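You operate a simulated robot arm through the tools that you are given. There is no shell and no other tool. Be economical: measure what you need, move in short steps, check, and stop when the job is done.

The job below is to be done with a simulated robot arm. You get a single attempt, and the scene is never put back.

Task
Take the grey bottle on the slatted rack of the washer and put it away on the shelf of the low steel table. Put the dirty cloth on the top of the long bench away on the top of the grey crate. Take the card from the top of the long bench and leave it on the yellow panel. Put the green bin on the top of the long bench away on the middle shelf of the steel rack. Open the washer lid, put the green cloth on the mat in the washer basin and shut the lid again. Take the grey strap roll and put it on the place c. Put the grey carton that says "TUBE 26 in" from the top of the steel table on the low shelf of the long bench and the grey carton marked "TUBE 24 in" on the grey table beside the cabinet. Take the gold sprocket on the top of the white bench and put it away on the grey shelf of the washer. Any order will do. Set down upright: grey bottle, card, grey carton.

The check looks at the end state, three seconds after you hand in, the way a careful person would. Anything else that was tipped, shoved, dropped, spilled or broken makes it a failure. Lids that push on must go on centred and level and be pressed home; caps that screw on are set level and turned clockwise until they are tight. Flat cloth is picked up by pressing the open fingertips on it (5 to 10 N) and closing them slowly along it; thin cloth reads only 2 to 8 mm in the jaws.

Robot
A 6-joint arm with a two-finger parallel gripper on a trunk, on a base that drives. Base frame: it is fixed to the floor where the robot stands at the start and does not move with it; the origin is under the middle of the robot, x ahead of it, y to its left, z up; the surface under the hand at the start is at about z = 0.885. Lengths are in m, angles in degrees, forces in N, time in s.
Its first joint turns from -166.0 to 166.0 degrees. Places, roughly: card [0.75, -1.5, 1]; dirty cloth (7x10x4 cm) [0.9, -0.7, 0.9]; gold sprocket (8x8x3 cm) [-6.9, -6.6, 0.8]; green bin [0.75, -2, 1]; green cloth (10x6x4 cm) [0.9, -1.6, 0.9]; grey bottle (7x7x19 cm) [0.6, 0.1, 1]; grey carton [-2.5, 0.75, 1]; grey shelf of the washer [0.7, 1.4, 0.9]; grey strap roll (7x7x3 cm) [-5.4, -1.1, 0.2]; grey table beside the cabinet [-7.2, 1.8, 0.8]; low shelf of the long bench [0.8, -1.5, 0.2]; mat in the washer basin (22x22 cm) [0.68, 0.78, 0.8]; middle shelf of the steel rack [-7.2, -0.6, 0.9]; place C (19x18 cm) [-6.84, -4.58, 0.88]; shelf of the low steel table [-4.9, -1.1, 0.2]; top of the grey crate (24x23 cm) [-2.26, -6.56, 0.56]; washer lid [0.7, 0.8, 0.9]; yellow panel (20x15x2 cm) [0.8, -1.2, 0.9]. Payload 3.43 kg.
The TCP is the grasp point between the finger pads, 0.034 m short of the fingertips. In the tool frame z runs along the fingers and y along their closing line. Largest opening 0.128 m; finger width 0.024, thickness 0.012; the body of the gripper, 0.048 by 0.13 m, starts 0.096 m behind the TCP.
Orientation is told as [roll, pitch, yaw] about the base's x, y, z axes, in that order, counted from this pose: with the fingers straight down and closing along the base's y, the tool's x points along the base's -x, its y along +y and its z along -z.

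Tools
- The arm moves only by the tool step_arm. Its argument "steps" is a list of rows, each a list of 3 entries, a list of its own where there are three numbers: the closure, from 0 (fully open) to 1 (shut), then the shift along the base's x, y, z in m, then the turn, a rotation vector about the base's x, y, z in degrees. In form: [[claw, [dx, dy, dz], [wx, wy, wz]], ...]. A call has 1 to 8 rows; each row shifts and turns the commanded pose from where the row before left it. Rows are played at 5 a second. More than 0.05 m and 8.6 degrees between two rows, or a gripper value outside its range, and nothing of the call is played. Where a pose cannot be reached the arm comes as near as it can. A force on the tool above 40 N (or 10 N above the force at the start of the call, whichever is more), or a blocked arm, ends the call early, and 0.2 s more pass. The fingers move at their own pace (about 0.153 m/s each) and stop on an object; they squeeze with about 45 N. The grip force told is the motor's: it shows also when the fingers shut on nothing. Time passes only in rows, and 0.2 s behind the last, so rows that do not move let the fingers close. It gives the time, the measured TCP pose, the force on the tool (base axes), the opening and the grip force at its end, in the units of the frame above (readings bear some noise), with the torque about the TCP (base axes, N m) and any sound that the robot's microphone picked up.
- Cameras (640 x 400 px; columns grow to the right, rows downward): "scene" is now at [0.1765, 0.1899, 1.2266]; the picture's right is [-0.16, -0.99, 0.00], its down [-0.38, 0.06, -0.92] and it looks along [0.91, -0.15, -0.39] (base axes); focal length 214 px, centre (320, 200). "wrist" rides on the gripper at [0.076, -0.011, -0.16] in the tool frame; the picture's right is [0.15, 0.99, 0.00], its down [-0.88, 0.13, -0.46] and it looks along [-0.45, 0.07, 0.89] (tool axes); focal length 234 px, centre (320, 200). There is no depth. A picture from a camera that has moved, and an enlarged one, comes with that camera's place and axes in the base frame and with its lens. The place of the scene camera against the robot may be out by one fixed shift of up to 0.025 m in any direction.
- capture(camera): a new picture of that camera. It takes no simulated time.
- drive_base(legs): drives the robot by 1 to 6 legs, each [ahead, left, turn to the left] in m, m and degrees, along the robot's own axes; the way and the turn of a leg run together, so that a leg with both is an arc; at most 1.5 m and 180 degrees a leg. The arm and the cameras ride along, it lands a little off, and it stops where it bumps. It gives what a move gives.
- pan_tilt(pan, tilt): turns the head with the scene camera to pan (to the left, within 143 degrees either way) and tilt (down, from -29 to 69), counted from straight ahead of the robot. It gives what a move gives.
- close_up(camera, box): a new picture of the part [left, top, right, bottom] of that camera's present view, enlarged. It takes no simulated time.
- close_job(): hands the job in; it is judged then, once.

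Work in short steps. Places have to be worked out from the pictures, the camera data and where the tool is seen: move nearer, look again, correct. Check each grasp and each placing, and mend what went wrong. You have 525 turns and 292 pictures in all, those below and enlarged ones among them. Open the gripper and draw the arm clear of the work before you hand the job in, unless the task says otherwise; then end with one line.

The tools are called after "Request:" as name(argument=value, ...) on one line, values as JSON. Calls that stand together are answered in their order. step_arm: Moves the arm, as the interface text tells. Its arguments: {"type":"object","properties":{"steps":{"type":"array"}},"required":["steps"]} The other tools are called the same way: drive_base (legs) drives the base; pan_tilt (pan, tilt) turns the head that bears the scene camera; capture (camera) takes a picture; close_up (camera, box) takes an enlarged picture of a part of a camera's view; close_job () hands the job in.

At the start:

```text
time_s: 0.0
tool_pos: [0.6396, 0.2385, 0.9994]
ee_rot: [0.0, 0.0, 0.1]
force: [-0.7, 0.3, 0.5]
torque: [0.02, 0.02, 0.01]
gripper_width: 0.1277
grip_force: 0.1
robot x, y, heading: [0.0025, -0.0, 0.1]
head pan, tilt: [-9.1, 22.9]
```

scene: 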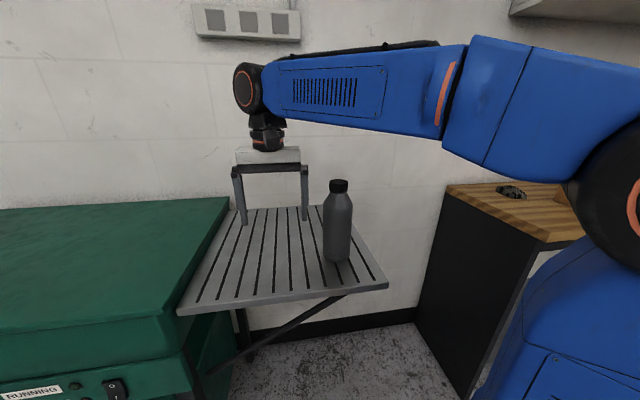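
wrist: 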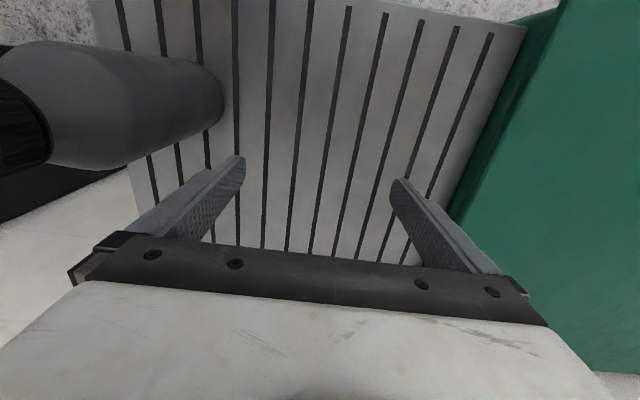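

The pictures show the washer (green, with a RUNNING label and a switch), the rack with the bottle, and the long bench to the right. I look around first.

Request:
pan_tilt(pan=45, tilt=30)

Request:
capture(camera="scene")

Request:
pan_tilt(pan=-70, tilt=25)

Request:
capture(camera="scene")

Request:
pan_tilt(pan=-140, tilt=15)

Request:
capture(camera="scene")

Request:
pan_tilt(pan=140, tilt=15)

Request:
capture(camera="scene")

```text
time_s: 1.2
tool_pos: [0.6399, 0.2388, 0.9999]
ee_rot: [-0.1, -0.1, 0.0]
force: [0.0, -0.2, 0.8]
torque: [0.0, -0.03, 0.01]
gripper_width: 0.1281
grip_force: 0.1
robot x, y, heading: [-0.0003, 0.0006, -0.1]
head pan, tilt: [45.0, 30.0]
```

```text
289 pictures are left
camera scene: at [0.149, 0.2684, 1.2152], right [0.71, -0.71, 0.0], down [-0.35, -0.35, -0.87], along [0.61, 0.61, -0.5], focal length 214 px, centre (320, 200)
```

scene: 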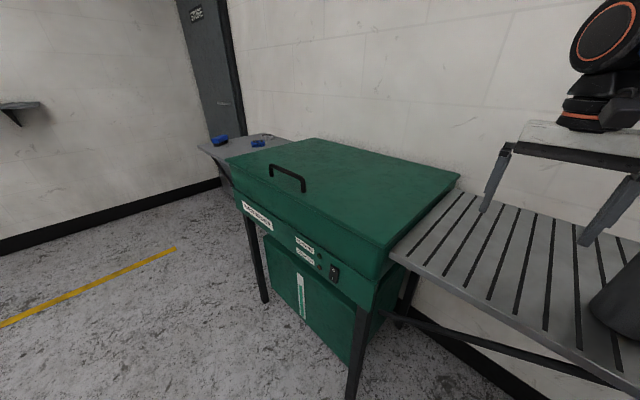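

```text
time_s: 3.2
tool_pos: [0.6399, 0.2389, 0.9988]
ee_rot: [0.0, 0.1, -0.1]
force: [-0.6, 1.0, 0.2]
torque: [0.01, 0.0, -0.01]
gripper_width: 0.1279
grip_force: 0.2
robot x, y, heading: [0.0007, -0.0039, -0.0]
head pan, tilt: [-70.0, 25.0]
```

```text
288 pictures are left
camera scene: at [0.1166, 0.1179, 1.2232], right [-0.94, -0.34, 0.0], down [-0.14, 0.4, -0.91], along [0.31, -0.85, -0.42], focal length 214 px, centre (320, 200)
```

scene: 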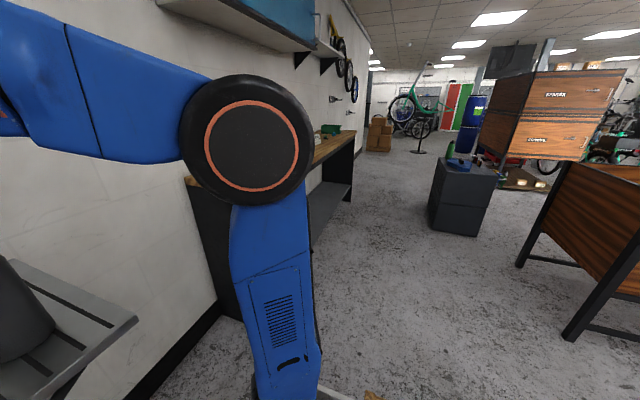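

```text
time_s: 4.6
tool_pos: [0.6396, 0.2389, 0.9985]
ee_rot: [0.0, 0.0, 0.0]
force: [-0.1, -0.9, 0.0]
torque: [-0.01, 0.01, 0.01]
gripper_width: 0.1281
grip_force: 0.1
robot x, y, heading: [0.0002, 0.0015, -0.1]
head pan, tilt: [-140.0, 15.0]
```

```text
287 pictures are left
camera scene: at [0.0135, 0.1444, 1.2394], right [-0.64, 0.77, 0.0], down [0.2, 0.17, -0.97], along [-0.74, -0.62, -0.26], focal length 214 px, centre (320, 200)
```

scene: 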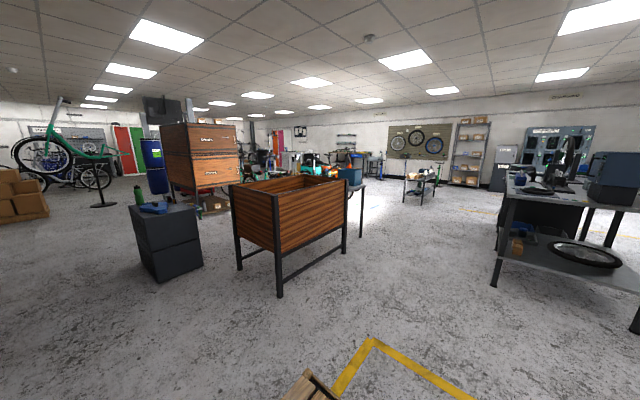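

```text
time_s: 8.4
tool_pos: [0.64, 0.2384, 1.0006]
ee_rot: [0.0, 0.0, 0.0]
force: [0.0, 0.4, 0.2]
torque: [0.01, 0.04, -0.01]
gripper_width: 0.128
grip_force: 0.0
robot x, y, heading: [0.0019, 0.0007, 0.2]
head pan, tilt: [140.0, 15.0]
```

```text
286 pictures are left
camera scene: at [0.0135, 0.2646, 1.2394], right [0.64, 0.77, 0.0], down [0.2, -0.17, -0.97], along [-0.74, 0.62, -0.26], focal length 214 px, centre (320, 200)
```

scene: 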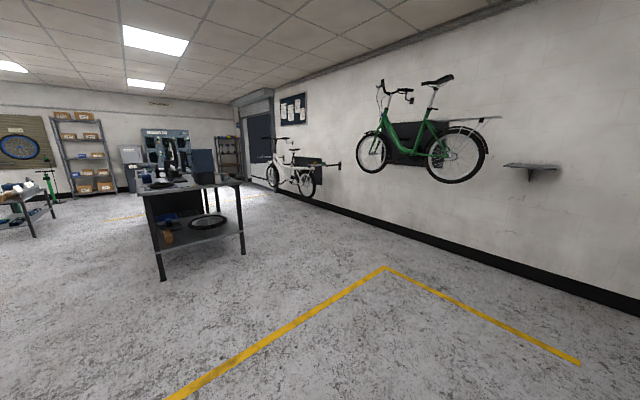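

I look at the washer labels up close for any instruction about the running state.

Request:
pan_tilt(pan=45, tilt=30)

Request:
close_up(camera="scene", box=[220, 180, 380, 330])

Request:
pan_tilt(pan=20, tilt=50)

Request:
capture(camera="scene")

```text
time_s: 10.2
tool_pos: [0.6398, 0.2402, 1.0006]
ee_rot: [0.0, 0.1, -0.1]
force: [-0.2, 0.6, 0.1]
torque: [0.01, -0.04, -0.01]
gripper_width: 0.1279
grip_force: 0.1
robot x, y, heading: [0.0019, -0.0039, -0.0]
head pan, tilt: [45.0, 30.0]
```

```text
2.67 times, centred on (300, 255) of scene
camera zoom: at [0.1489, 0.2685, 1.2152], right [0.71, -0.71, 0.0], down [-0.35, -0.35, -0.87], along [0.61, 0.61, -0.5], focal length 572 px, centre (373, 53)
```

zoom: 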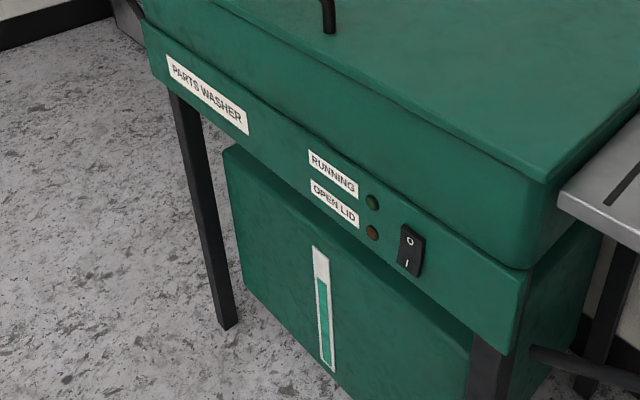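

```text
time_s: 11.0
tool_pos: [0.6401, 0.2399, 0.9998]
ee_rot: [-0.1, 0.0, 0.0]
force: [-0.4, 0.1, -0.4]
torque: [0.0, 0.01, 0.01]
gripper_width: 0.1279
grip_force: 0.1
robot x, y, heading: [-0.0011, -0.0007, 0.1]
head pan, tilt: [20.0, 50.0]
```

```text
284 pictures are left
camera scene: at [0.1574, 0.2309, 1.1857], right [0.34, -0.94, 0.0], down [-0.72, -0.26, -0.64], along [0.6, 0.22, -0.77], focal length 214 px, centre (320, 200)
```

scene: 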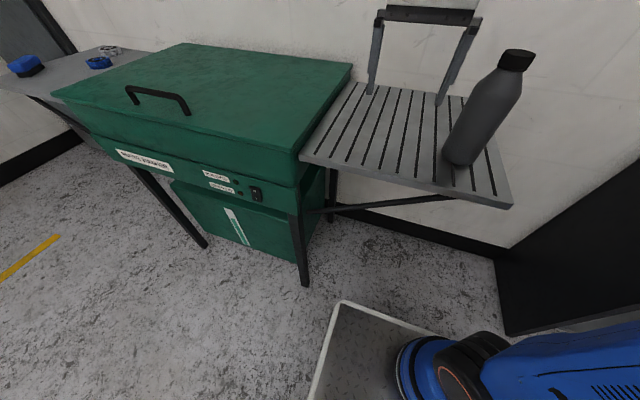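

The indicator lights are off. Before driving I raise the hand clear of the bottle and draw it in.

Request:
step_arm(steps=[[0, [0, 0, 0.05], [0, 0, 0]], [0, [0, 0, 0.05], [0, 0, 0]], [0, [0, 0, 0.05], [0, 0, 0]], [0, [0, 0, 0.05], [0, 0, 0]], [0, [-0.05, 0, 0], [0, 0, 0]], [0, [-0.05, 0, 0], [0, 0, 0]], [0, [-0.05, 0, 0], [0, 0, 0]], [0, [-0.05, 0, 0], [0, 0, 0]]])

Request:
pan_tilt(pan=0, tilt=30)

Request:
capture(camera="scene")

```text
time_s: 12.8
tool_pos: [0.4405, 0.238, 1.1699]
ee_rot: [0.3, -0.2, 0.0]
force: [0.7, 0.4, -0.5]
torque: [-0.07, 0.01, 0.02]
gripper_width: 0.1282
grip_force: 0.2
out of reach, approached as far as the arm can: row 4
robot x, y, heading: [-0.0014, -0.0009, -0.2]
head pan, tilt: [20.0, 50.0]
```

```text
time_s: 13.7
tool_pos: [0.4403, 0.2382, 1.1697]
ee_rot: [0.5, -0.2, -0.1]
force: [0.0, -0.4, 0.2]
torque: [-0.01, 0.0, -0.02]
gripper_width: 0.1278
grip_force: 0.0
robot x, y, heading: [0.0005, -0.0001, 0.2]
head pan, tilt: [0.0, 30.0]
```

```text
283 pictures are left
camera scene: at [0.1754, 0.2045, 1.2151], right [0.0, -1.0, 0.0], down [-0.5, 0.0, -0.87], along [0.87, 0.0, -0.5], focal length 214 px, centre (320, 200)
```

scene: 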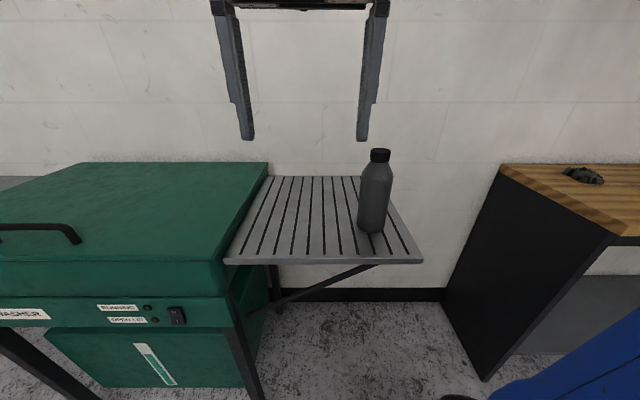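

The bench front edge looks to be at about x = 0.57, so I sidestep right along it and look at its top.

Request:
drive_base(legs=[[0, -1.1, 0]])

Request:
capture(camera="scene")

Request:
pan_tilt(pan=-35, tilt=35)

Request:
capture(camera="scene")

```text
time_s: 19.3
tool_pos: [0.4391, -0.8636, 1.17]
ee_rot: [0.4, -0.1, -0.2]
force: [-1.4, 0.1, -0.5]
torque: [0.02, -0.01, 0.0]
gripper_width: 0.128
grip_force: 0.0
robot x, y, heading: [-0.0054, -1.0971, -0.2]
head pan, tilt: [0.0, 30.0]
```

```text
282 pictures are left
camera scene: at [0.174, -0.897, 1.2152], right [0.0, -1.0, 0.0], down [-0.5, 0.0, -0.87], along [0.87, 0.0, -0.5], focal length 214 px, centre (320, 200)
```

scene: 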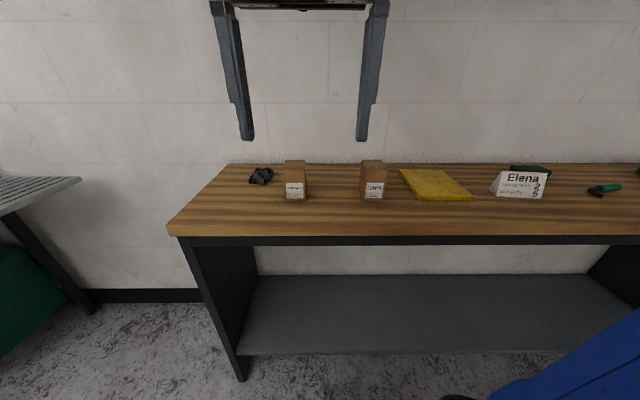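

```text
time_s: 20.3
tool_pos: [0.4386, -0.8643, 1.1693]
ee_rot: [0.4, -0.2, -0.2]
force: [-0.2, 0.5, 0.3]
torque: [0.01, -0.05, 0.01]
gripper_width: 0.1281
grip_force: 0.1
robot x, y, heading: [-0.0033, -1.098, 0.1]
head pan, tilt: [-35.0, 35.0]
```

```text
281 pictures are left
camera scene: at [0.1555, -0.9474, 1.2074], right [-0.58, -0.82, 0.0], down [-0.47, 0.33, -0.82], along [0.67, -0.47, -0.57], focal length 214 px, centre (320, 200)
```

scene: 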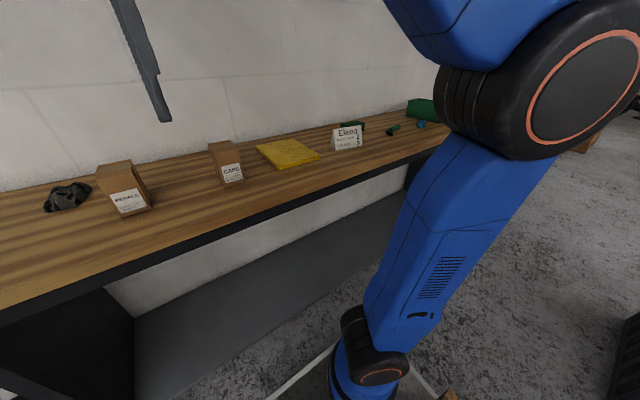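

The card is a tent sign "Elena" by the yellow panel. I move a bit further right for a closer look at the card and bin.

Request:
drive_base(legs=[[0, -0.5, 0]])

Request:
pan_tilt(pan=0, tilt=30)

Request:
capture(camera="scene")

Request:
close_up(camera="scene", box=[220, 140, 380, 240])

```text
time_s: 23.3
tool_pos: [0.437, -1.3652, 1.1684]
ee_rot: [0.4, -0.3, -0.5]
force: [-0.8, 0.1, 0.3]
torque: [0.01, -0.03, 0.03]
gripper_width: 0.1277
grip_force: 0.1
robot x, y, heading: [-0.0081, -1.5987, -0.5]
head pan, tilt: [-35.0, 35.0]
```

```text
time_s: 24.3
tool_pos: [0.4365, -1.3641, 1.1693]
ee_rot: [0.3, -0.2, -0.6]
force: [0.1, 0.8, -0.4]
torque: [0.0, 0.02, -0.03]
gripper_width: 0.1278
grip_force: 0.0
robot x, y, heading: [-0.0062, -1.599, -0.8]
head pan, tilt: [0.0, 30.0]
```

```text
280 pictures are left
camera scene: at [0.1717, -1.3969, 1.2152], right [-0.01, -1.0, 0.0], down [-0.5, 0.01, -0.87], along [0.87, -0.01, -0.5], focal length 214 px, centre (320, 200)
```

scene: 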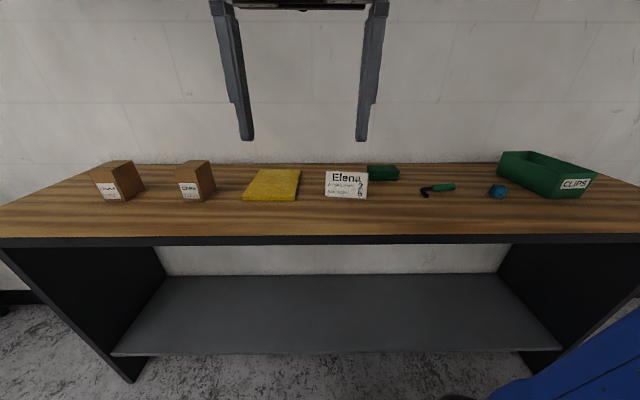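

```text
4.00 times, centred on (300, 190) of scene
camera zoom: at [0.1717, -1.3969, 1.2152], right [-0.01, -1.0, 0.0], down [-0.5, 0.01, -0.87], along [0.87, -0.01, -0.5], focal length 858 px, centre (400, 240)
```

zoom: 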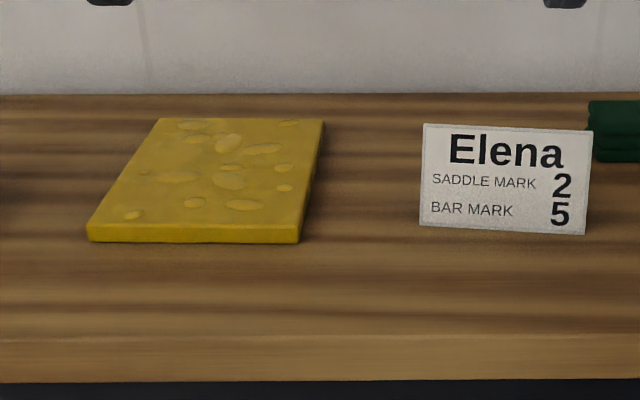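

I bring the hand above the card and turn it 90° so that the fingers close along x, then look with the wrist camera.

Request:
step_arm(steps=[[0, [0.04, -0.02, 0], [0, 0, 8.5]], [0, [0.04, -0.02, 0], [0, 0, 8.5]], [0, [0.04, -0.02, 0], [0, 0, 8.5]], [0, [0.04, -0.02, 0], [0, 0, 8.5]], [0, [0.03, 0, 0], [0, 0, 8.5]], [0, [0, 0, 0], [0, 0, 8.5]], [0, [0, 0, 0], [0, 0, 8.5]], [0, [0, 0, 0], [0, 0, 8.5]]])

Request:
step_arm(steps=[[0, [0.03, -0.04, 0], [0, 0, 8]], [0, [0.03, -0.04, 0], [0, 0, 8]], [0, [0.03, -0.02, 0], [0, 0, 6.5]]])

Request:
capture(camera="wrist")

Request:
capture(camera="scene")

```text
time_s: 26.1
tool_pos: [0.6272, -1.4454, 1.1696]
ee_rot: [0.4, -0.1, 67.7]
force: [-0.2, 0.0, 0.0]
torque: [-0.04, -0.01, 0.0]
gripper_width: 0.1279
grip_force: 0.1
robot x, y, heading: [-0.0087, -1.5971, -0.6]
head pan, tilt: [0.0, 30.0]
```

```text
time_s: 26.9
tool_pos: [0.7164, -1.5457, 1.1673]
ee_rot: [0.1, -0.3, 90.1]
force: [-1.2, -0.6, 1.0]
torque: [0.01, -0.04, 0.0]
gripper_width: 0.1282
grip_force: 0.1
robot x, y, heading: [-0.0092, -1.6032, -0.4]
head pan, tilt: [0.0, 30.0]
```

```text
278 pictures are left
camera wrist: at [0.7262, -1.6222, 1.3284], right [-0.99, -0.15, 0.0], down [-0.13, 0.88, 0.46], along [-0.07, 0.46, -0.89], focal length 234 px, centre (320, 200)
```

wrist: 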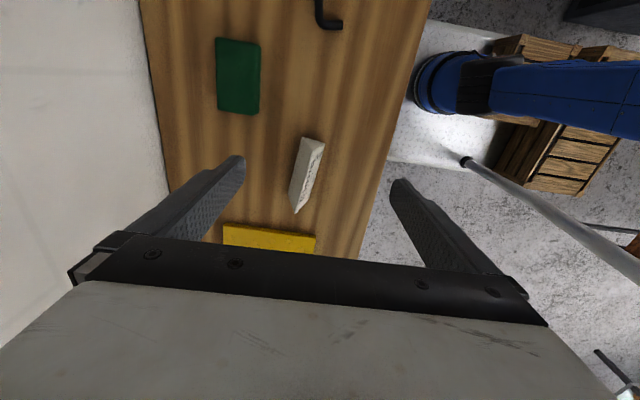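

```text
277 pictures are left
camera scene: at [0.1713, -1.3967, 1.2153], right [-0.01, -1.0, 0.0], down [-0.5, 0.0, -0.87], along [0.87, -0.01, -0.5], focal length 214 px, centre (320, 200)
```

scene: 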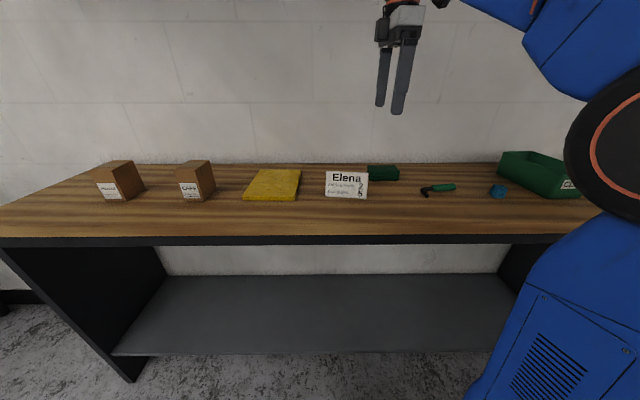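

Zooming on the card to see its shape.

Request:
close_up(camera="wrist", box=[220, 100, 380, 260])

```text
2.50 times, centred on (300, 180) of wrist
camera zoom: at [0.7262, -1.6222, 1.3284], right [-0.99, -0.15, 0.0], down [-0.13, 0.88, 0.46], along [-0.07, 0.46, -0.89], focal length 585 px, centre (370, 250)
```

zoom: 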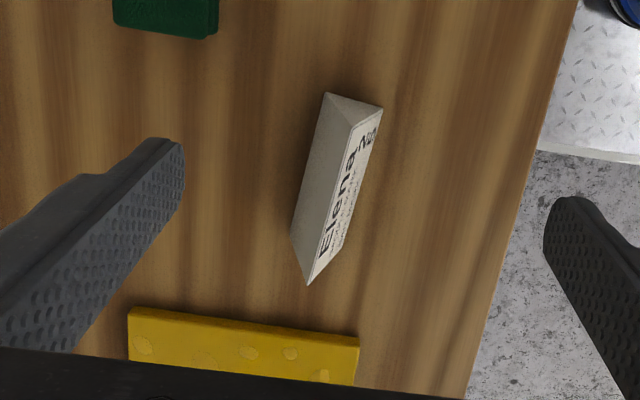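

The card is a small tent, ridge from about (0.723,-1.519) to (0.738,-1.400), turned by 7°. I align the hand over it and go down partway.

Request:
step_arm(steps=[[0, [0.007, 0.045, 0], [0, 0, -7]], [0, [0.006, 0.04, -0.03], [0, 0, 0]], [0, [0, 0, -0.05], [0, 0, 0]], [0, [0, 0, -0.05], [0, 0, 0]], [0, [0, 0, -0.02], [0, 0, 0]]])

Request:
capture(camera="wrist")

Request:
close_up(camera="scene", box=[240, 100, 440, 225])

```text
refused: row 2 steps farther than a row can; nothing moved
```

```text
275 pictures are left
camera wrist: at [0.7262, -1.6222, 1.3284], right [-0.99, -0.15, 0.0], down [-0.13, 0.88, 0.46], along [-0.07, 0.46, -0.89], focal length 234 px, centre (320, 200)
```

wrist: 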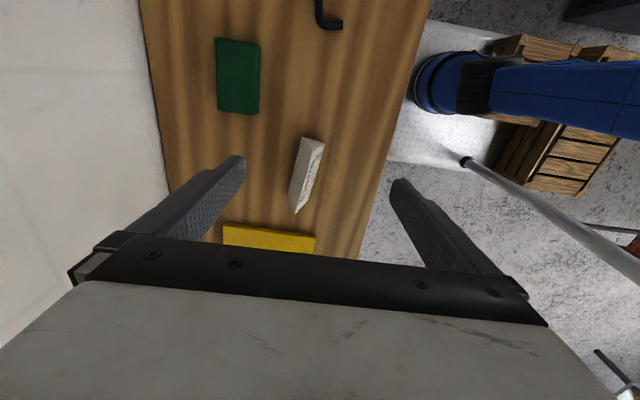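

```text
3.20 times, centred on (340, 162) of scene
camera zoom: at [0.1713, -1.3967, 1.2153], right [-0.01, -1.0, 0.0], down [-0.5, 0.0, -0.87], along [0.87, -0.01, -0.5], focal length 686 px, centre (256, 320)
```

zoom: 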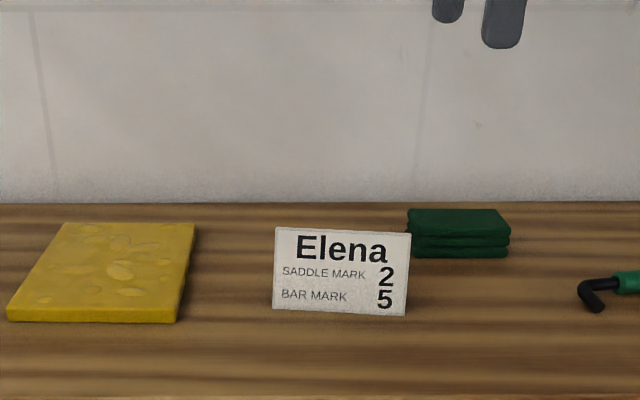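

That move was refused for one oversized row; I replay it with smaller rows.

Request:
step_arm(steps=[[0, [0.007, 0.045, 0], [0, 0, -7]], [0, [0.006, 0.04, 0], [0, 0, 0]], [0, [0, 0, -0.05], [0, 0, 0]], [0, [0, 0, -0.05], [0, 0, 0]], [0, [0, 0, -0.05], [0, 0, 0]]])

Request:
capture(camera="wrist")

Request:
close_up(camera="scene", box=[240, 100, 440, 225])

```text
time_s: 28.1
tool_pos: [0.7294, -1.4606, 1.0145]
ee_rot: [0.3, -0.2, 83.0]
force: [0.7, 0.2, 0.6]
torque: [0.01, -0.04, -0.03]
gripper_width: 0.1279
grip_force: 0.1
out of reach, approached as far as the arm can: row 2
robot x, y, heading: [-0.0105, -1.599, -0.4]
head pan, tilt: [0.0, 30.0]
```

```text
273 pictures are left
camera wrist: at [0.7294, -1.5379, 1.1739], right [-1.0, -0.02, 0.01], down [-0.02, 0.89, 0.46], along [-0.02, 0.46, -0.89], focal length 234 px, centre (320, 200)
```

wrist: 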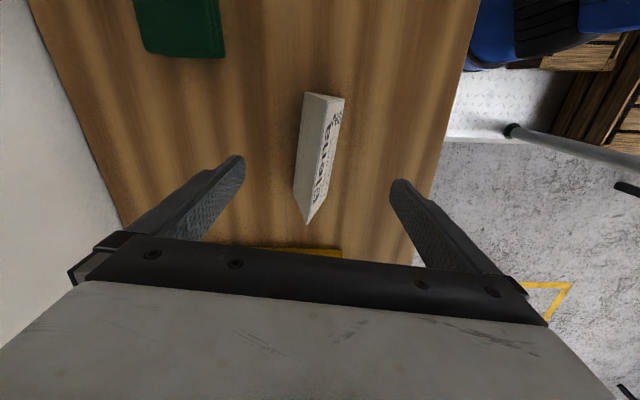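

```text
3.20 times, centred on (340, 162) of scene
camera zoom: at [0.1716, -1.3968, 1.2152], right [-0.01, -1.0, 0.0], down [-0.5, 0.0, -0.87], along [0.87, -0.01, -0.5], focal length 686 px, centre (256, 320)
```

zoom: 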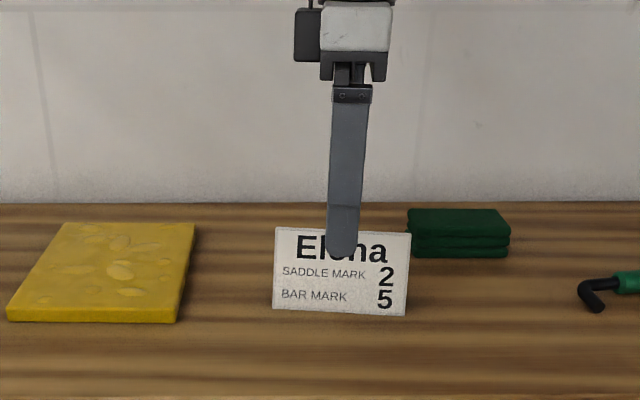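

Centred. I lower to a TCP height of about 0.932, still expecting the bench at about 0.885.

Request:
step_arm(steps=[[0, [0.001, -0.002, -0.04], [0, 0, 0]], [0, [0, 0, -0.025], [0, 0, 0]], [0, [0, 0, -0.018], [0, 0, 0]], [0, [0, 0, 0], [0, 0, 0]]])

Request:
close_up(camera="scene", box=[240, 100, 440, 225])

```text
time_s: 29.1
tool_pos: [0.7296, -1.4614, 0.934]
ee_rot: [0.2, -0.4, 83.0]
force: [3.8, 1.6, 30.6]
torque: [-0.55, -2.22, 0.22]
gripper_width: 0.1283
grip_force: 0.1
robot x, y, heading: [-0.0069, -1.5999, -0.4]
head pan, tilt: [0.0, 30.0]
```

```text
3.20 times, centred on (340, 162) of scene
camera zoom: at [0.1709, -1.3969, 1.2154], right [-0.01, -1.0, 0.0], down [-0.5, 0.0, -0.87], along [0.87, -0.01, -0.5], focal length 686 px, centre (256, 320)
```

zoom: 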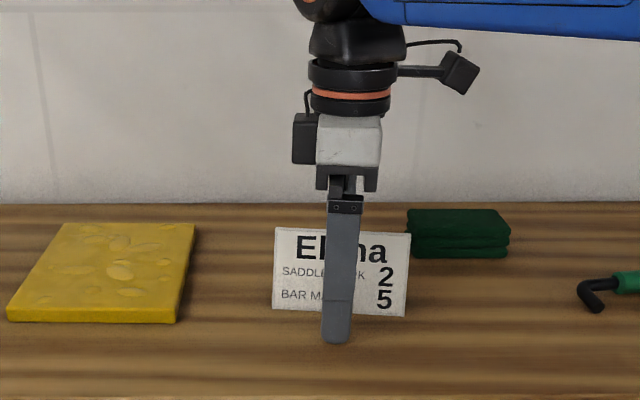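

The fingertips touched the bench, whose top is at about z = 0.90. I lift 8 mm and close.

Request:
step_arm(steps=[[0, [0, 0, 0.01], [0, 0, 0]], [0.5, [0, 0, 0], [0, 0, 0]], [1, [0, 0, 0], [0, 0, 0]], [1, [0, 0, 0], [0, 0, 0]], [1, [0, 0, 0], [0, 0, 0]]])

Request:
capture(camera="wrist")

```text
time_s: 30.3
tool_pos: [0.7308, -1.4619, 0.9409]
ee_rot: [0.5, -0.1, 82.9]
force: [-0.2, 0.4, -0.3]
torque: [0.02, 0.0, -0.02]
gripper_width: 0.0359
grip_force: 45.0
robot x, y, heading: [-0.005, -1.6017, -0.6]
head pan, tilt: [0.0, 30.0]
```

```text
270 pictures are left
camera wrist: at [0.7313, -1.5389, 1.1016], right [-1.0, -0.02, 0.01], down [-0.02, 0.89, 0.46], along [-0.02, 0.46, -0.89], focal length 234 px, centre (320, 200)
```

wrist: 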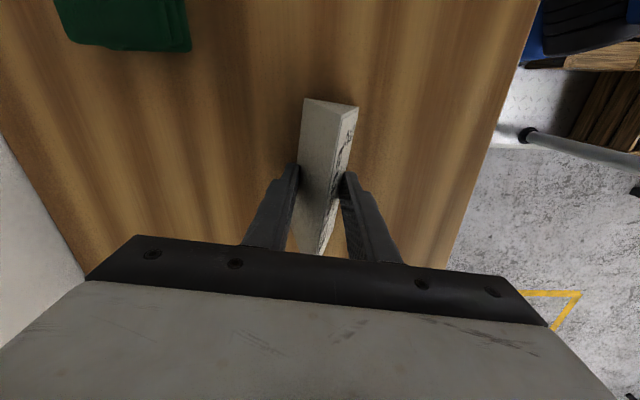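

Gripped at 36 mm. I lift and carry it toward the panel centre, about (0.787,-1.251), squaring the yaw.

Request:
step_arm(steps=[[1, [0, 0, 0.04], [0, 0, 0]], [1, [0, 0, 0.04], [0, 0, 0]], [1, [0.01, 0.045, 0], [0, 0, 7]], [1, [0.01, 0.045, 0], [0, 0, 0]], [1, [0.015, 0.045, 0], [0, 0, 0]], [1, [0.01, 0.04, 0], [0, 0, 0]], [1, [0.011, 0.036, 0], [0, 0, 0]]])

Request:
capture(camera="wrist")

Request:
close_up(camera="scene", box=[180, 100, 380, 225])

```text
time_s: 31.9
tool_pos: [0.788, -1.2508, 1.0233]
ee_rot: [0.3, -0.2, 89.9]
force: [0.2, -0.2, 0.5]
torque: [0.07, -0.02, -0.02]
gripper_width: 0.0356
grip_force: 45.1
robot x, y, heading: [-0.0089, -1.6014, -0.8]
head pan, tilt: [0.0, 30.0]
```

```text
269 pictures are left
camera wrist: at [0.7973, -1.3276, 1.1829], right [-0.99, -0.14, 0.01], down [-0.13, 0.88, 0.46], along [-0.07, 0.45, -0.89], focal length 234 px, centre (320, 200)
```

wrist: 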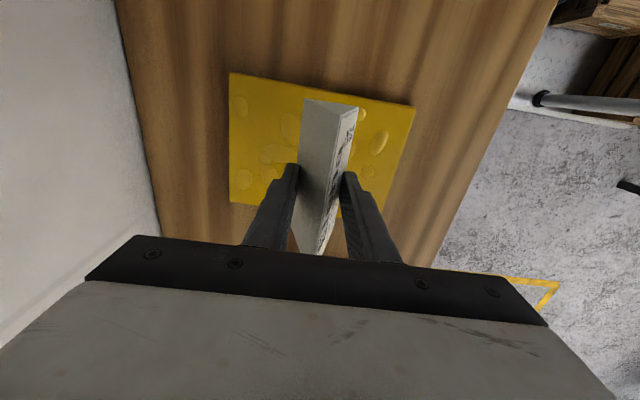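

```text
3.20 times, centred on (280, 162) of scene
camera zoom: at [0.1715, -1.3971, 1.2153], right [-0.01, -1.0, 0.0], down [-0.5, 0.01, -0.87], along [0.87, -0.01, -0.5], focal length 686 px, centre (448, 320)
```

zoom: 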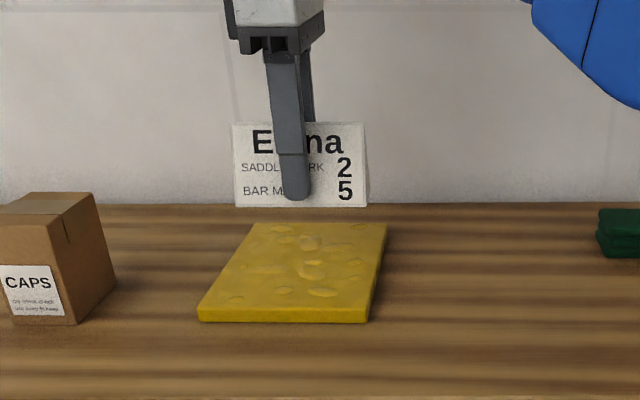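

The panel centre reads as (0.79,-1.246). I nudge and lower to just above contact.

Request:
step_arm(steps=[[1, [0.002, 0.006, -0.03], [0, 0, 0]], [1, [0, 0, -0.025], [0, 0, 0]], [1, [0, 0, -0.005], [0, 0, 0]], [1, [0, 0, -0.002], [0, 0, 0]], [1, [0, 0, 0], [0, 0, 0]]])

Request:
close_up(camera="scene", box=[180, 100, 380, 225])

```text
time_s: 33.1
tool_pos: [0.7877, -1.2444, 0.9594]
ee_rot: [0.4, -0.2, 90.0]
force: [-0.8, -0.1, 0.3]
torque: [-0.01, 0.0, 0.02]
gripper_width: 0.0353
grip_force: 45.2
robot x, y, heading: [-0.008, -1.5998, -0.7]
head pan, tilt: [0.0, 30.0]
```

```text
3.20 times, centred on (280, 162) of scene
camera zoom: at [0.1717, -1.3967, 1.2152], right [-0.01, -1.0, 0.0], down [-0.5, 0.0, -0.87], along [0.87, -0.01, -0.5], focal length 686 px, centre (448, 320)
```

zoom: 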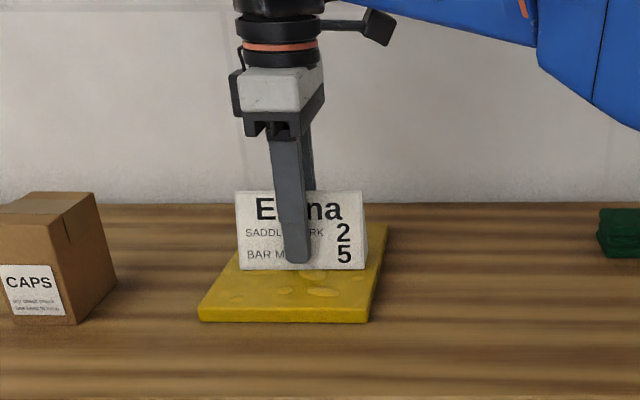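

Almost down; I ease lower by 1–2 mm steps for contact.

Request:
step_arm(steps=[[1, [0, 0, -0.002], [0, 0, 0]], [1, [0, 0, -0.001], [0, 0, 0]], [1, [0, 0, 0], [0, 0, 0]]])

```text
time_s: 33.9
tool_pos: [0.7875, -1.2462, 0.9583]
ee_rot: [0.2, -0.3, 89.9]
force: [2.4, 2.4, 16.6]
torque: [0.04, 0.14, 0.0]
gripper_width: 0.0347
grip_force: 44.9
robot x, y, heading: [-0.0094, -1.6004, -0.6]
head pan, tilt: [0.0, 30.0]
```

Contact. I release slowly, then rise straight up.

Request:
step_arm(steps=[[1, [0, 0, 0.001], [0, 0, 0]], [0.6, [0, 0, 0], [0, 0, 0]], [0.4, [0, 0, 0], [0, 0, 0]], [0.2, [0, 0, 0], [0, 0, 0]], [0.1, [0, 0, 0.03], [0, 0, 0]], [0.1, [0, 0, 0.05], [0, 0, 0]], [0, [0, 0, 0.05], [0, 0, 0]], [0, [0, 0, 0.05], [0, 0, 0]]])

Request:
capture(camera="scene")

Request:
close_up(camera="wrist", box=[200, 20, 420, 240])

```text
time_s: 35.7
tool_pos: [0.7813, -1.2508, 1.1174]
ee_rot: [0.2, -0.4, 90.0]
force: [1.1, 1.0, -0.6]
torque: [-0.05, 0.03, 0.0]
gripper_width: 0.1281
grip_force: 0.0
out of reach, approached as far as the arm can: row 8
robot x, y, heading: [-0.0057, -1.6016, -0.6]
head pan, tilt: [0.0, 30.0]
```

```text
266 pictures are left
camera scene: at [0.1719, -1.3967, 1.2151], right [-0.01, -1.0, 0.0], down [-0.5, 0.0, -0.87], along [0.87, -0.01, -0.5], focal length 214 px, centre (320, 200)
```

scene: 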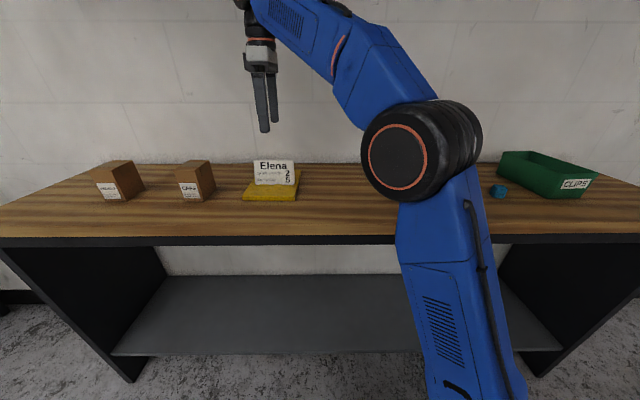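

```text
1.82 times, centred on (310, 130) of wrist
camera zoom: at [0.7905, -1.328, 1.277], right [-0.99, -0.15, 0.0], down [-0.13, 0.88, 0.46], along [-0.07, 0.46, -0.89], focal length 426 px, centre (338, 327)
```

zoom: 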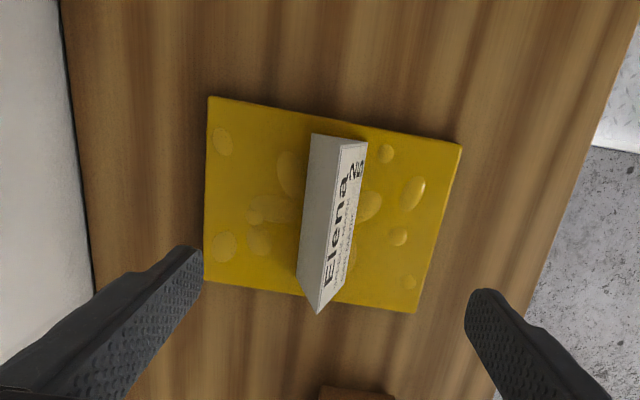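

The card stands well on the panel. I draw the hand in and go to the washer for the lid.

Request:
step_arm(steps=[[0, [-0.04, -0.02, 0], [0, 0, -8.5]], [0, [-0.04, -0.02, 0.02], [0, 0, -8.5]], [0, [-0.04, -0.02, 0.02], [0, 0, -8.5]], [0, [-0.045, -0.01, 0.01], [0, 0, -8.5]], [0, [-0.045, 0, 0], [0, 0, -8.5]], [0, [-0.045, 0, 0], [0, 0, -8.5]], [0, [-0.045, 0, 0], [0, 0, -8.5]], [0, [-0.045, 0, 0], [0, 0, -8.5]]])

Request:
drive_base(legs=[[-0.05, 1.3, 0], [0, 1.1, 0]])

Request:
capture(camera="scene")

```text
time_s: 37.5
tool_pos: [0.4361, -1.3226, 1.1665]
ee_rot: [0.3, -0.1, 21.9]
force: [0.3, 0.0, 0.5]
torque: [-0.04, 0.03, -0.01]
gripper_width: 0.128
grip_force: 0.0
robot x, y, heading: [-0.0065, -1.6003, -0.7]
head pan, tilt: [0.0, 30.0]
```

```text
time_s: 49.2
tool_pos: [0.4186, 1.0778, 1.1665]
ee_rot: [0.4, -0.2, 22.0]
force: [0.8, 0.2, -0.3]
torque: [-0.02, 0.02, -0.01]
gripper_width: 0.128
grip_force: 0.0
robot x, y, heading: [-0.0223, 0.8008, -0.6]
head pan, tilt: [0.0, 30.0]
```

```text
264 pictures are left
camera scene: at [0.1545, 1.0029, 1.2152], right [-0.01, -1.0, 0.0], down [-0.5, 0.0, -0.87], along [0.87, -0.01, -0.5], focal length 214 px, centre (320, 200)
```

scene: 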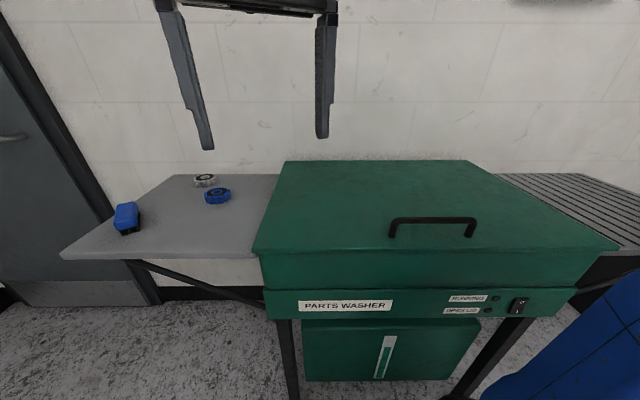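

The handle bar runs along y near (0.45,0.8). I turn the hand so the fingers close along x and go over it for a close look.

Request:
step_arm(steps=[[0, [0, -0.04, 0], [0, 0, 8.5]], [0, [0, -0.04, 0], [0, 0, 8.5]], [0, [0, -0.04, 0], [0, 0, 8.5]], [0, [0, -0.04, 0], [0, 0, 8.5]], [0, [0, -0.04, 0], [0, 0, 8.5]], [0, [0, -0.04, 0], [0, 0, 8.5]], [0, [0, -0.02, 0], [0, 0, 8.5]], [0, [0, -0.02, 0], [0, 0, 8.5]]])

Request:
capture(camera="wrist")

Request:
capture(camera="scene")

```text
time_s: 51.0
tool_pos: [0.429, 0.8067, 1.1268]
ee_rot: [0.1, -0.4, 90.1]
force: [0.3, -0.1, -0.1]
torque: [-0.03, -0.02, -0.01]
gripper_width: 0.1282
grip_force: 0.0
out of reach, approached as far as the arm can: row 3, 4, 5, 6, 7, 8
robot x, y, heading: [-0.0224, 0.807, -0.4]
head pan, tilt: [0.0, 30.0]
```

```text
263 pictures are left
camera wrist: at [0.4385, 0.7297, 1.2858], right [-0.99, -0.15, 0.0], down [-0.13, 0.88, 0.46], along [-0.07, 0.46, -0.89], focal length 234 px, centre (320, 200)
```

wrist: 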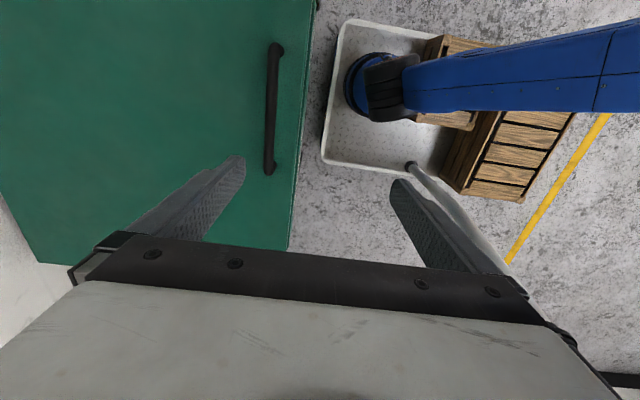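

```text
262 pictures are left
camera scene: at [0.1545, 1.0029, 1.2152], right [-0.01, -1.0, 0.0], down [-0.5, 0.0, -0.87], along [0.87, -0.01, -0.5], focal length 214 px, centre (320, 200)
```

scene: 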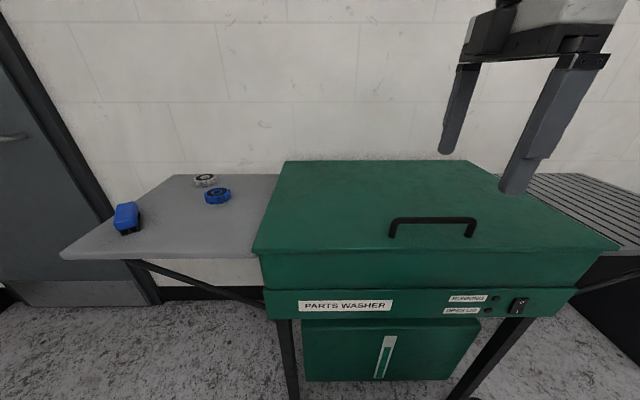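

The bar is at about (0.495, 0.773, 0.95), along y. I tilt the fingers 30° forward and stop above it.

Request:
step_arm(steps=[[0, [0, -0.03, -0.02], [0, -7.5, 0]], [0, [0, 0, 0], [0, -7.5, 0]], [0, [0, 0, 0], [0, -7.5, 0]], [0, [0, 0, 0], [0, -7.5, 0]]])

Request:
capture(camera="wrist")

Request:
capture(camera="scene")

```text
time_s: 52.0
tool_pos: [0.4296, 0.777, 1.1063]
ee_rot: [-29.7, -0.2, 90.3]
force: [-0.1, -0.3, -0.4]
torque: [0.01, 0.02, -0.03]
gripper_width: 0.1282
grip_force: 0.1
robot x, y, heading: [-0.0269, 0.7956, -0.5]
head pan, tilt: [0.0, 30.0]
```

```text
261 pictures are left
camera wrist: at [0.358, 0.701, 1.2506], right [-0.86, -0.15, -0.49], down [-0.34, 0.88, 0.33], along [0.38, 0.45, -0.8], focal length 234 px, centre (320, 200)
```

wrist: 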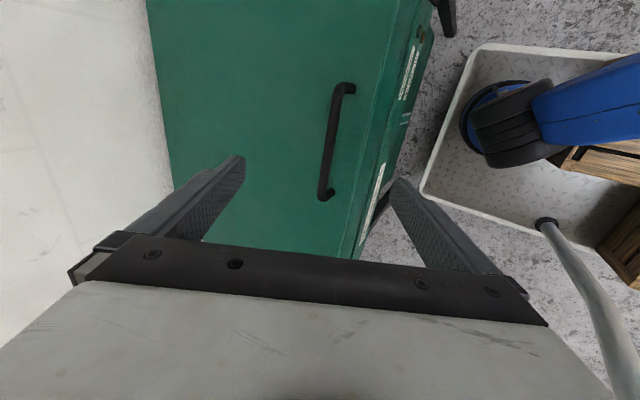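

```text
260 pictures are left
camera scene: at [0.1545, 1.0031, 1.2152], right [-0.01, -1.0, 0.0], down [-0.5, 0.0, -0.87], along [0.87, -0.01, -0.5], focal length 214 px, centre (320, 200)
```

scene: 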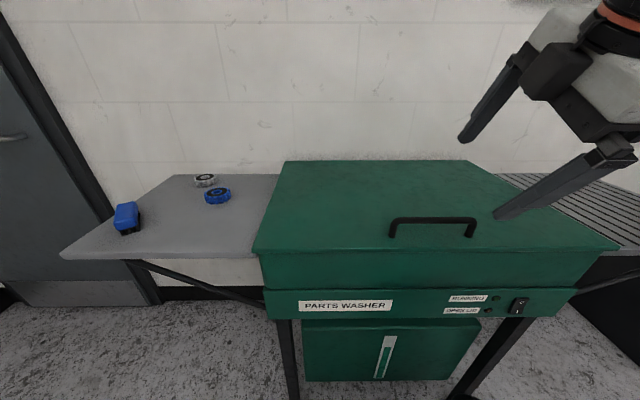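

I reduce the tilt to 10° and half-close the fingers, so that the front finger will clear the lid, and stop 5 cm above the bar.

Request:
step_arm(steps=[[0.5, [0.02, 0, -0.01], [0, 7, 0]], [0.5, [0.02, 0, -0.02], [0, 7, 0]], [0.5, [0.02, 0, -0.03], [0, 6, 0]], [0.5, [0, 0, -0.03], [0, 0, 0]]])

Request:
capture(camera="wrist")

Request:
close_up(camera="scene", box=[360, 120, 560, 245])

```text
time_s: 53.0
tool_pos: [0.4884, 0.7769, 1.0179]
ee_rot: [-9.7, -0.2, 90.1]
force: [0.5, -0.1, 0.0]
torque: [0.01, -0.02, 0.02]
gripper_width: 0.0641
grip_force: 0.0
robot x, y, heading: [-0.021, 0.7996, -0.5]
head pan, tilt: [0.0, 30.0]
```

```text
259 pictures are left
camera wrist: at [0.4718, 0.7002, 1.1759], right [-0.98, -0.15, -0.17], down [-0.21, 0.88, 0.43], along [0.08, 0.45, -0.89], focal length 234 px, centre (320, 200)
```

wrist: 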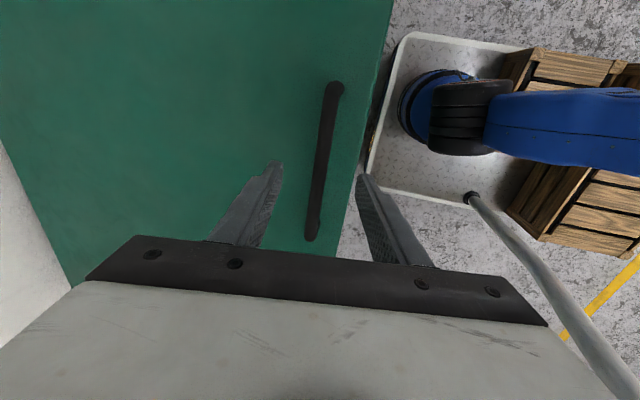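

```text
3.20 times, centred on (460, 182) of scene
camera zoom: at [0.1544, 1.0028, 1.2152], right [-0.01, -1.0, 0.0], down [-0.5, 0.0, -0.87], along [0.87, -0.01, -0.5], focal length 686 px, centre (-128, 256)
```

zoom: 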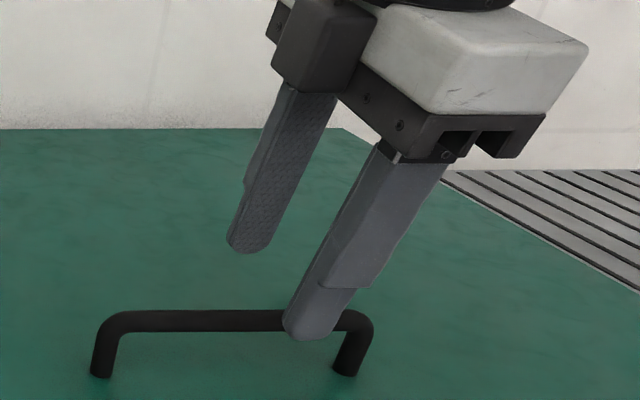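

Bar at (0.4945,0.771). I go down onto it in steps, watching the force.

Request:
step_arm(steps=[[0.5, [0.003, -0.005, -0.025], [0, 0, 0]], [0.5, [0.003, 0, -0.025], [0, 0, 0]], [0.5, [0, 0, -0.012], [0, 0, 0]], [0.5, [0, 0, 0], [0, 0, 0]]])

Request:
close_up(camera="scene", box=[360, 120, 560, 245])

```text
time_s: 54.2
tool_pos: [0.4958, 0.7714, 0.9561]
ee_rot: [-9.9, -0.2, 90.2]
force: [-3.0, 1.1, 17.1]
torque: [-0.12, 0.66, -0.07]
gripper_width: 0.0639
grip_force: 0.0
robot x, y, heading: [-0.0228, 0.799, -0.4]
head pan, tilt: [0.0, 30.0]
stopped in row 4: the force on the tool passed its limit at 41 N (the readings are from after the stop); the commanded pose is now the measured one
```

```text
3.20 times, centred on (460, 182) of scene
camera zoom: at [0.154, 1.0029, 1.2153], right [-0.01, -1.0, 0.0], down [-0.5, 0.0, -0.87], along [0.87, -0.01, -0.5], focal length 686 px, centre (-128, 256)
```

zoom: 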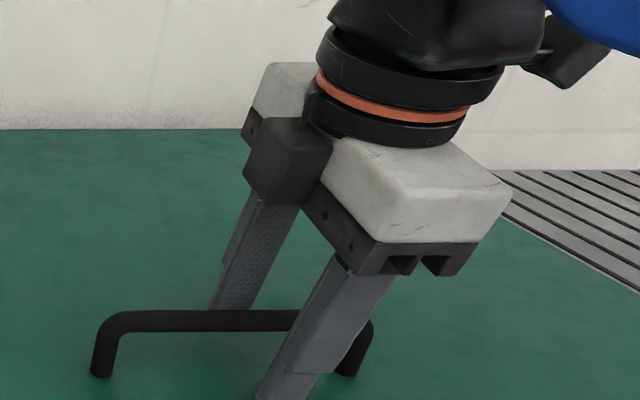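

The front fingertip rests on the lid (top at about 0.917) and the bar lies between the fingers. I raise 5 mm and close.

Request:
step_arm(steps=[[0.5, [0, 0, 0.005], [0, 0, 0]], [0.8, [0, 0, 0], [0, 0, 0]], [1, [0, 0, 0], [0, 0, 0]], [1, [0, 0, 0], [0, 0, 0]], [1, [0, 0, 0], [0, 0, 0]]])

Request:
close_up(camera="scene", box=[360, 120, 560, 245])

```text
time_s: 55.2
tool_pos: [0.4966, 0.7721, 0.9619]
ee_rot: [-10.0, -0.1, 90.1]
force: [10.0, 1.6, -3.9]
torque: [0.35, -0.01, 0.17]
gripper_width: 0.0137
grip_force: 44.9
robot x, y, heading: [-0.0223, 0.8017, -0.3]
head pan, tilt: [0.0, 30.0]
stopped in row 5: the force on the tool passed its limit at 42 N (the readings are from after the stop); the commanded pose is now the measured one
```

```text
3.20 times, centred on (460, 182) of scene
camera zoom: at [0.1555, 1.0028, 1.2152], right [-0.01, -1.0, 0.0], down [-0.5, 0.0, -0.87], along [0.87, -0.01, -0.5], focal length 686 px, centre (-128, 256)
```

zoom: 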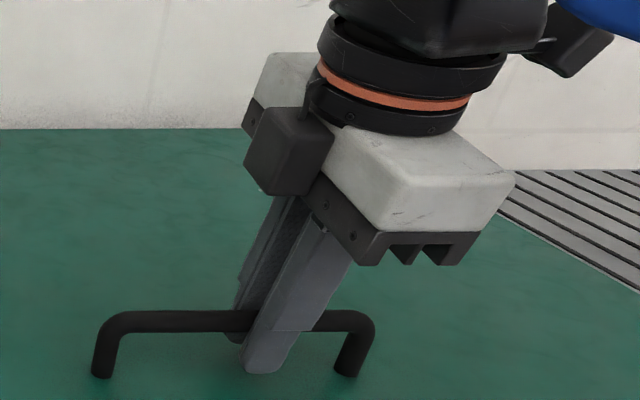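

The bar is held (14 mm). I lift gently along the hinge arc, assuming the hinge near x = 0.95, and read the forces.

Request:
step_arm(steps=[[1, [0.001, 0, 0.01], [0, 0, 0]], [1, [0.002, 0, 0.015], [0, 0, 0]], [1, [0.003, 0, 0.015], [0, 0, 0]]])

Request:
capture(camera="scene")

```text
time_s: 56.0
tool_pos: [0.5048, 0.7714, 1.001]
ee_rot: [-10.0, -0.1, 90.1]
force: [19.0, 3.6, -7.1]
torque: [-0.14, 0.02, 0.03]
gripper_width: 0.0136
grip_force: 44.7
robot x, y, heading: [-0.0263, 0.7985, -0.3]
head pan, tilt: [0.0, 30.0]
```

```text
255 pictures are left
camera scene: at [0.1559, 1.003, 1.2151], right [-0.01, -1.0, 0.0], down [-0.5, 0.0, -0.87], along [0.87, -0.01, -0.5], focal length 214 px, centre (320, 200)
```

scene: 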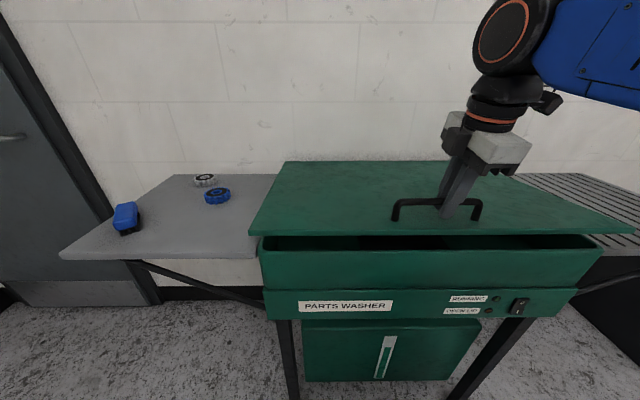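

The lid is a plate hinged at the back and swings up freely. I follow the arc for another 20°, tilting the fingers forward a little.

Request:
step_arm(steps=[[1, [0.0116, 0, 0.0388], [0, -4, 0]], [1, [0.015, 0, 0.0372], [0, -4, 0]], [1, [0.018, 0, 0.0358], [0, -4, 0]], [1, [0.021, 0, 0.0341], [0, -4, 0]], [1, [0, 0, 0], [0, 0, 0]]])

Request:
capture(camera="scene")

```text
time_s: 56.7
tool_pos: [0.5302, 0.7706, 1.0877]
ee_rot: [-18.8, -0.3, 90.1]
force: [-17.6, 4.1, 6.9]
torque: [-0.16, 0.13, 0.05]
gripper_width: 0.0136
grip_force: 45.3
robot x, y, heading: [-0.0243, 0.7974, -0.3]
head pan, tilt: [0.0, 30.0]
stopped in row 3: the force on the tool passed its limit at 44 N (the readings are from after the stop); the commanded pose is now the measured one
```

```text
254 pictures are left
camera scene: at [0.1532, 1.0032, 1.2153], right [-0.01, -1.0, 0.0], down [-0.5, 0.0, -0.87], along [0.87, -0.01, -0.5], focal length 214 px, centre (320, 200)
```

scene: 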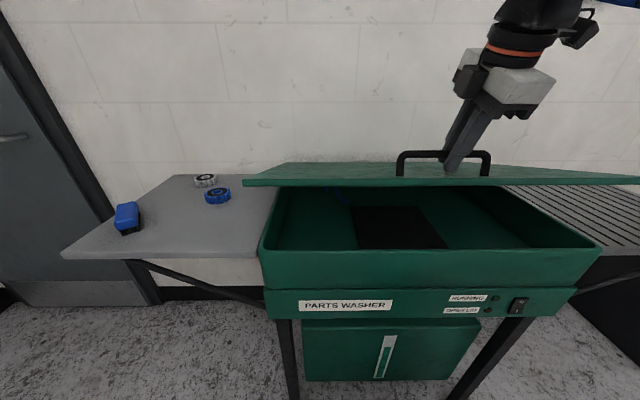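

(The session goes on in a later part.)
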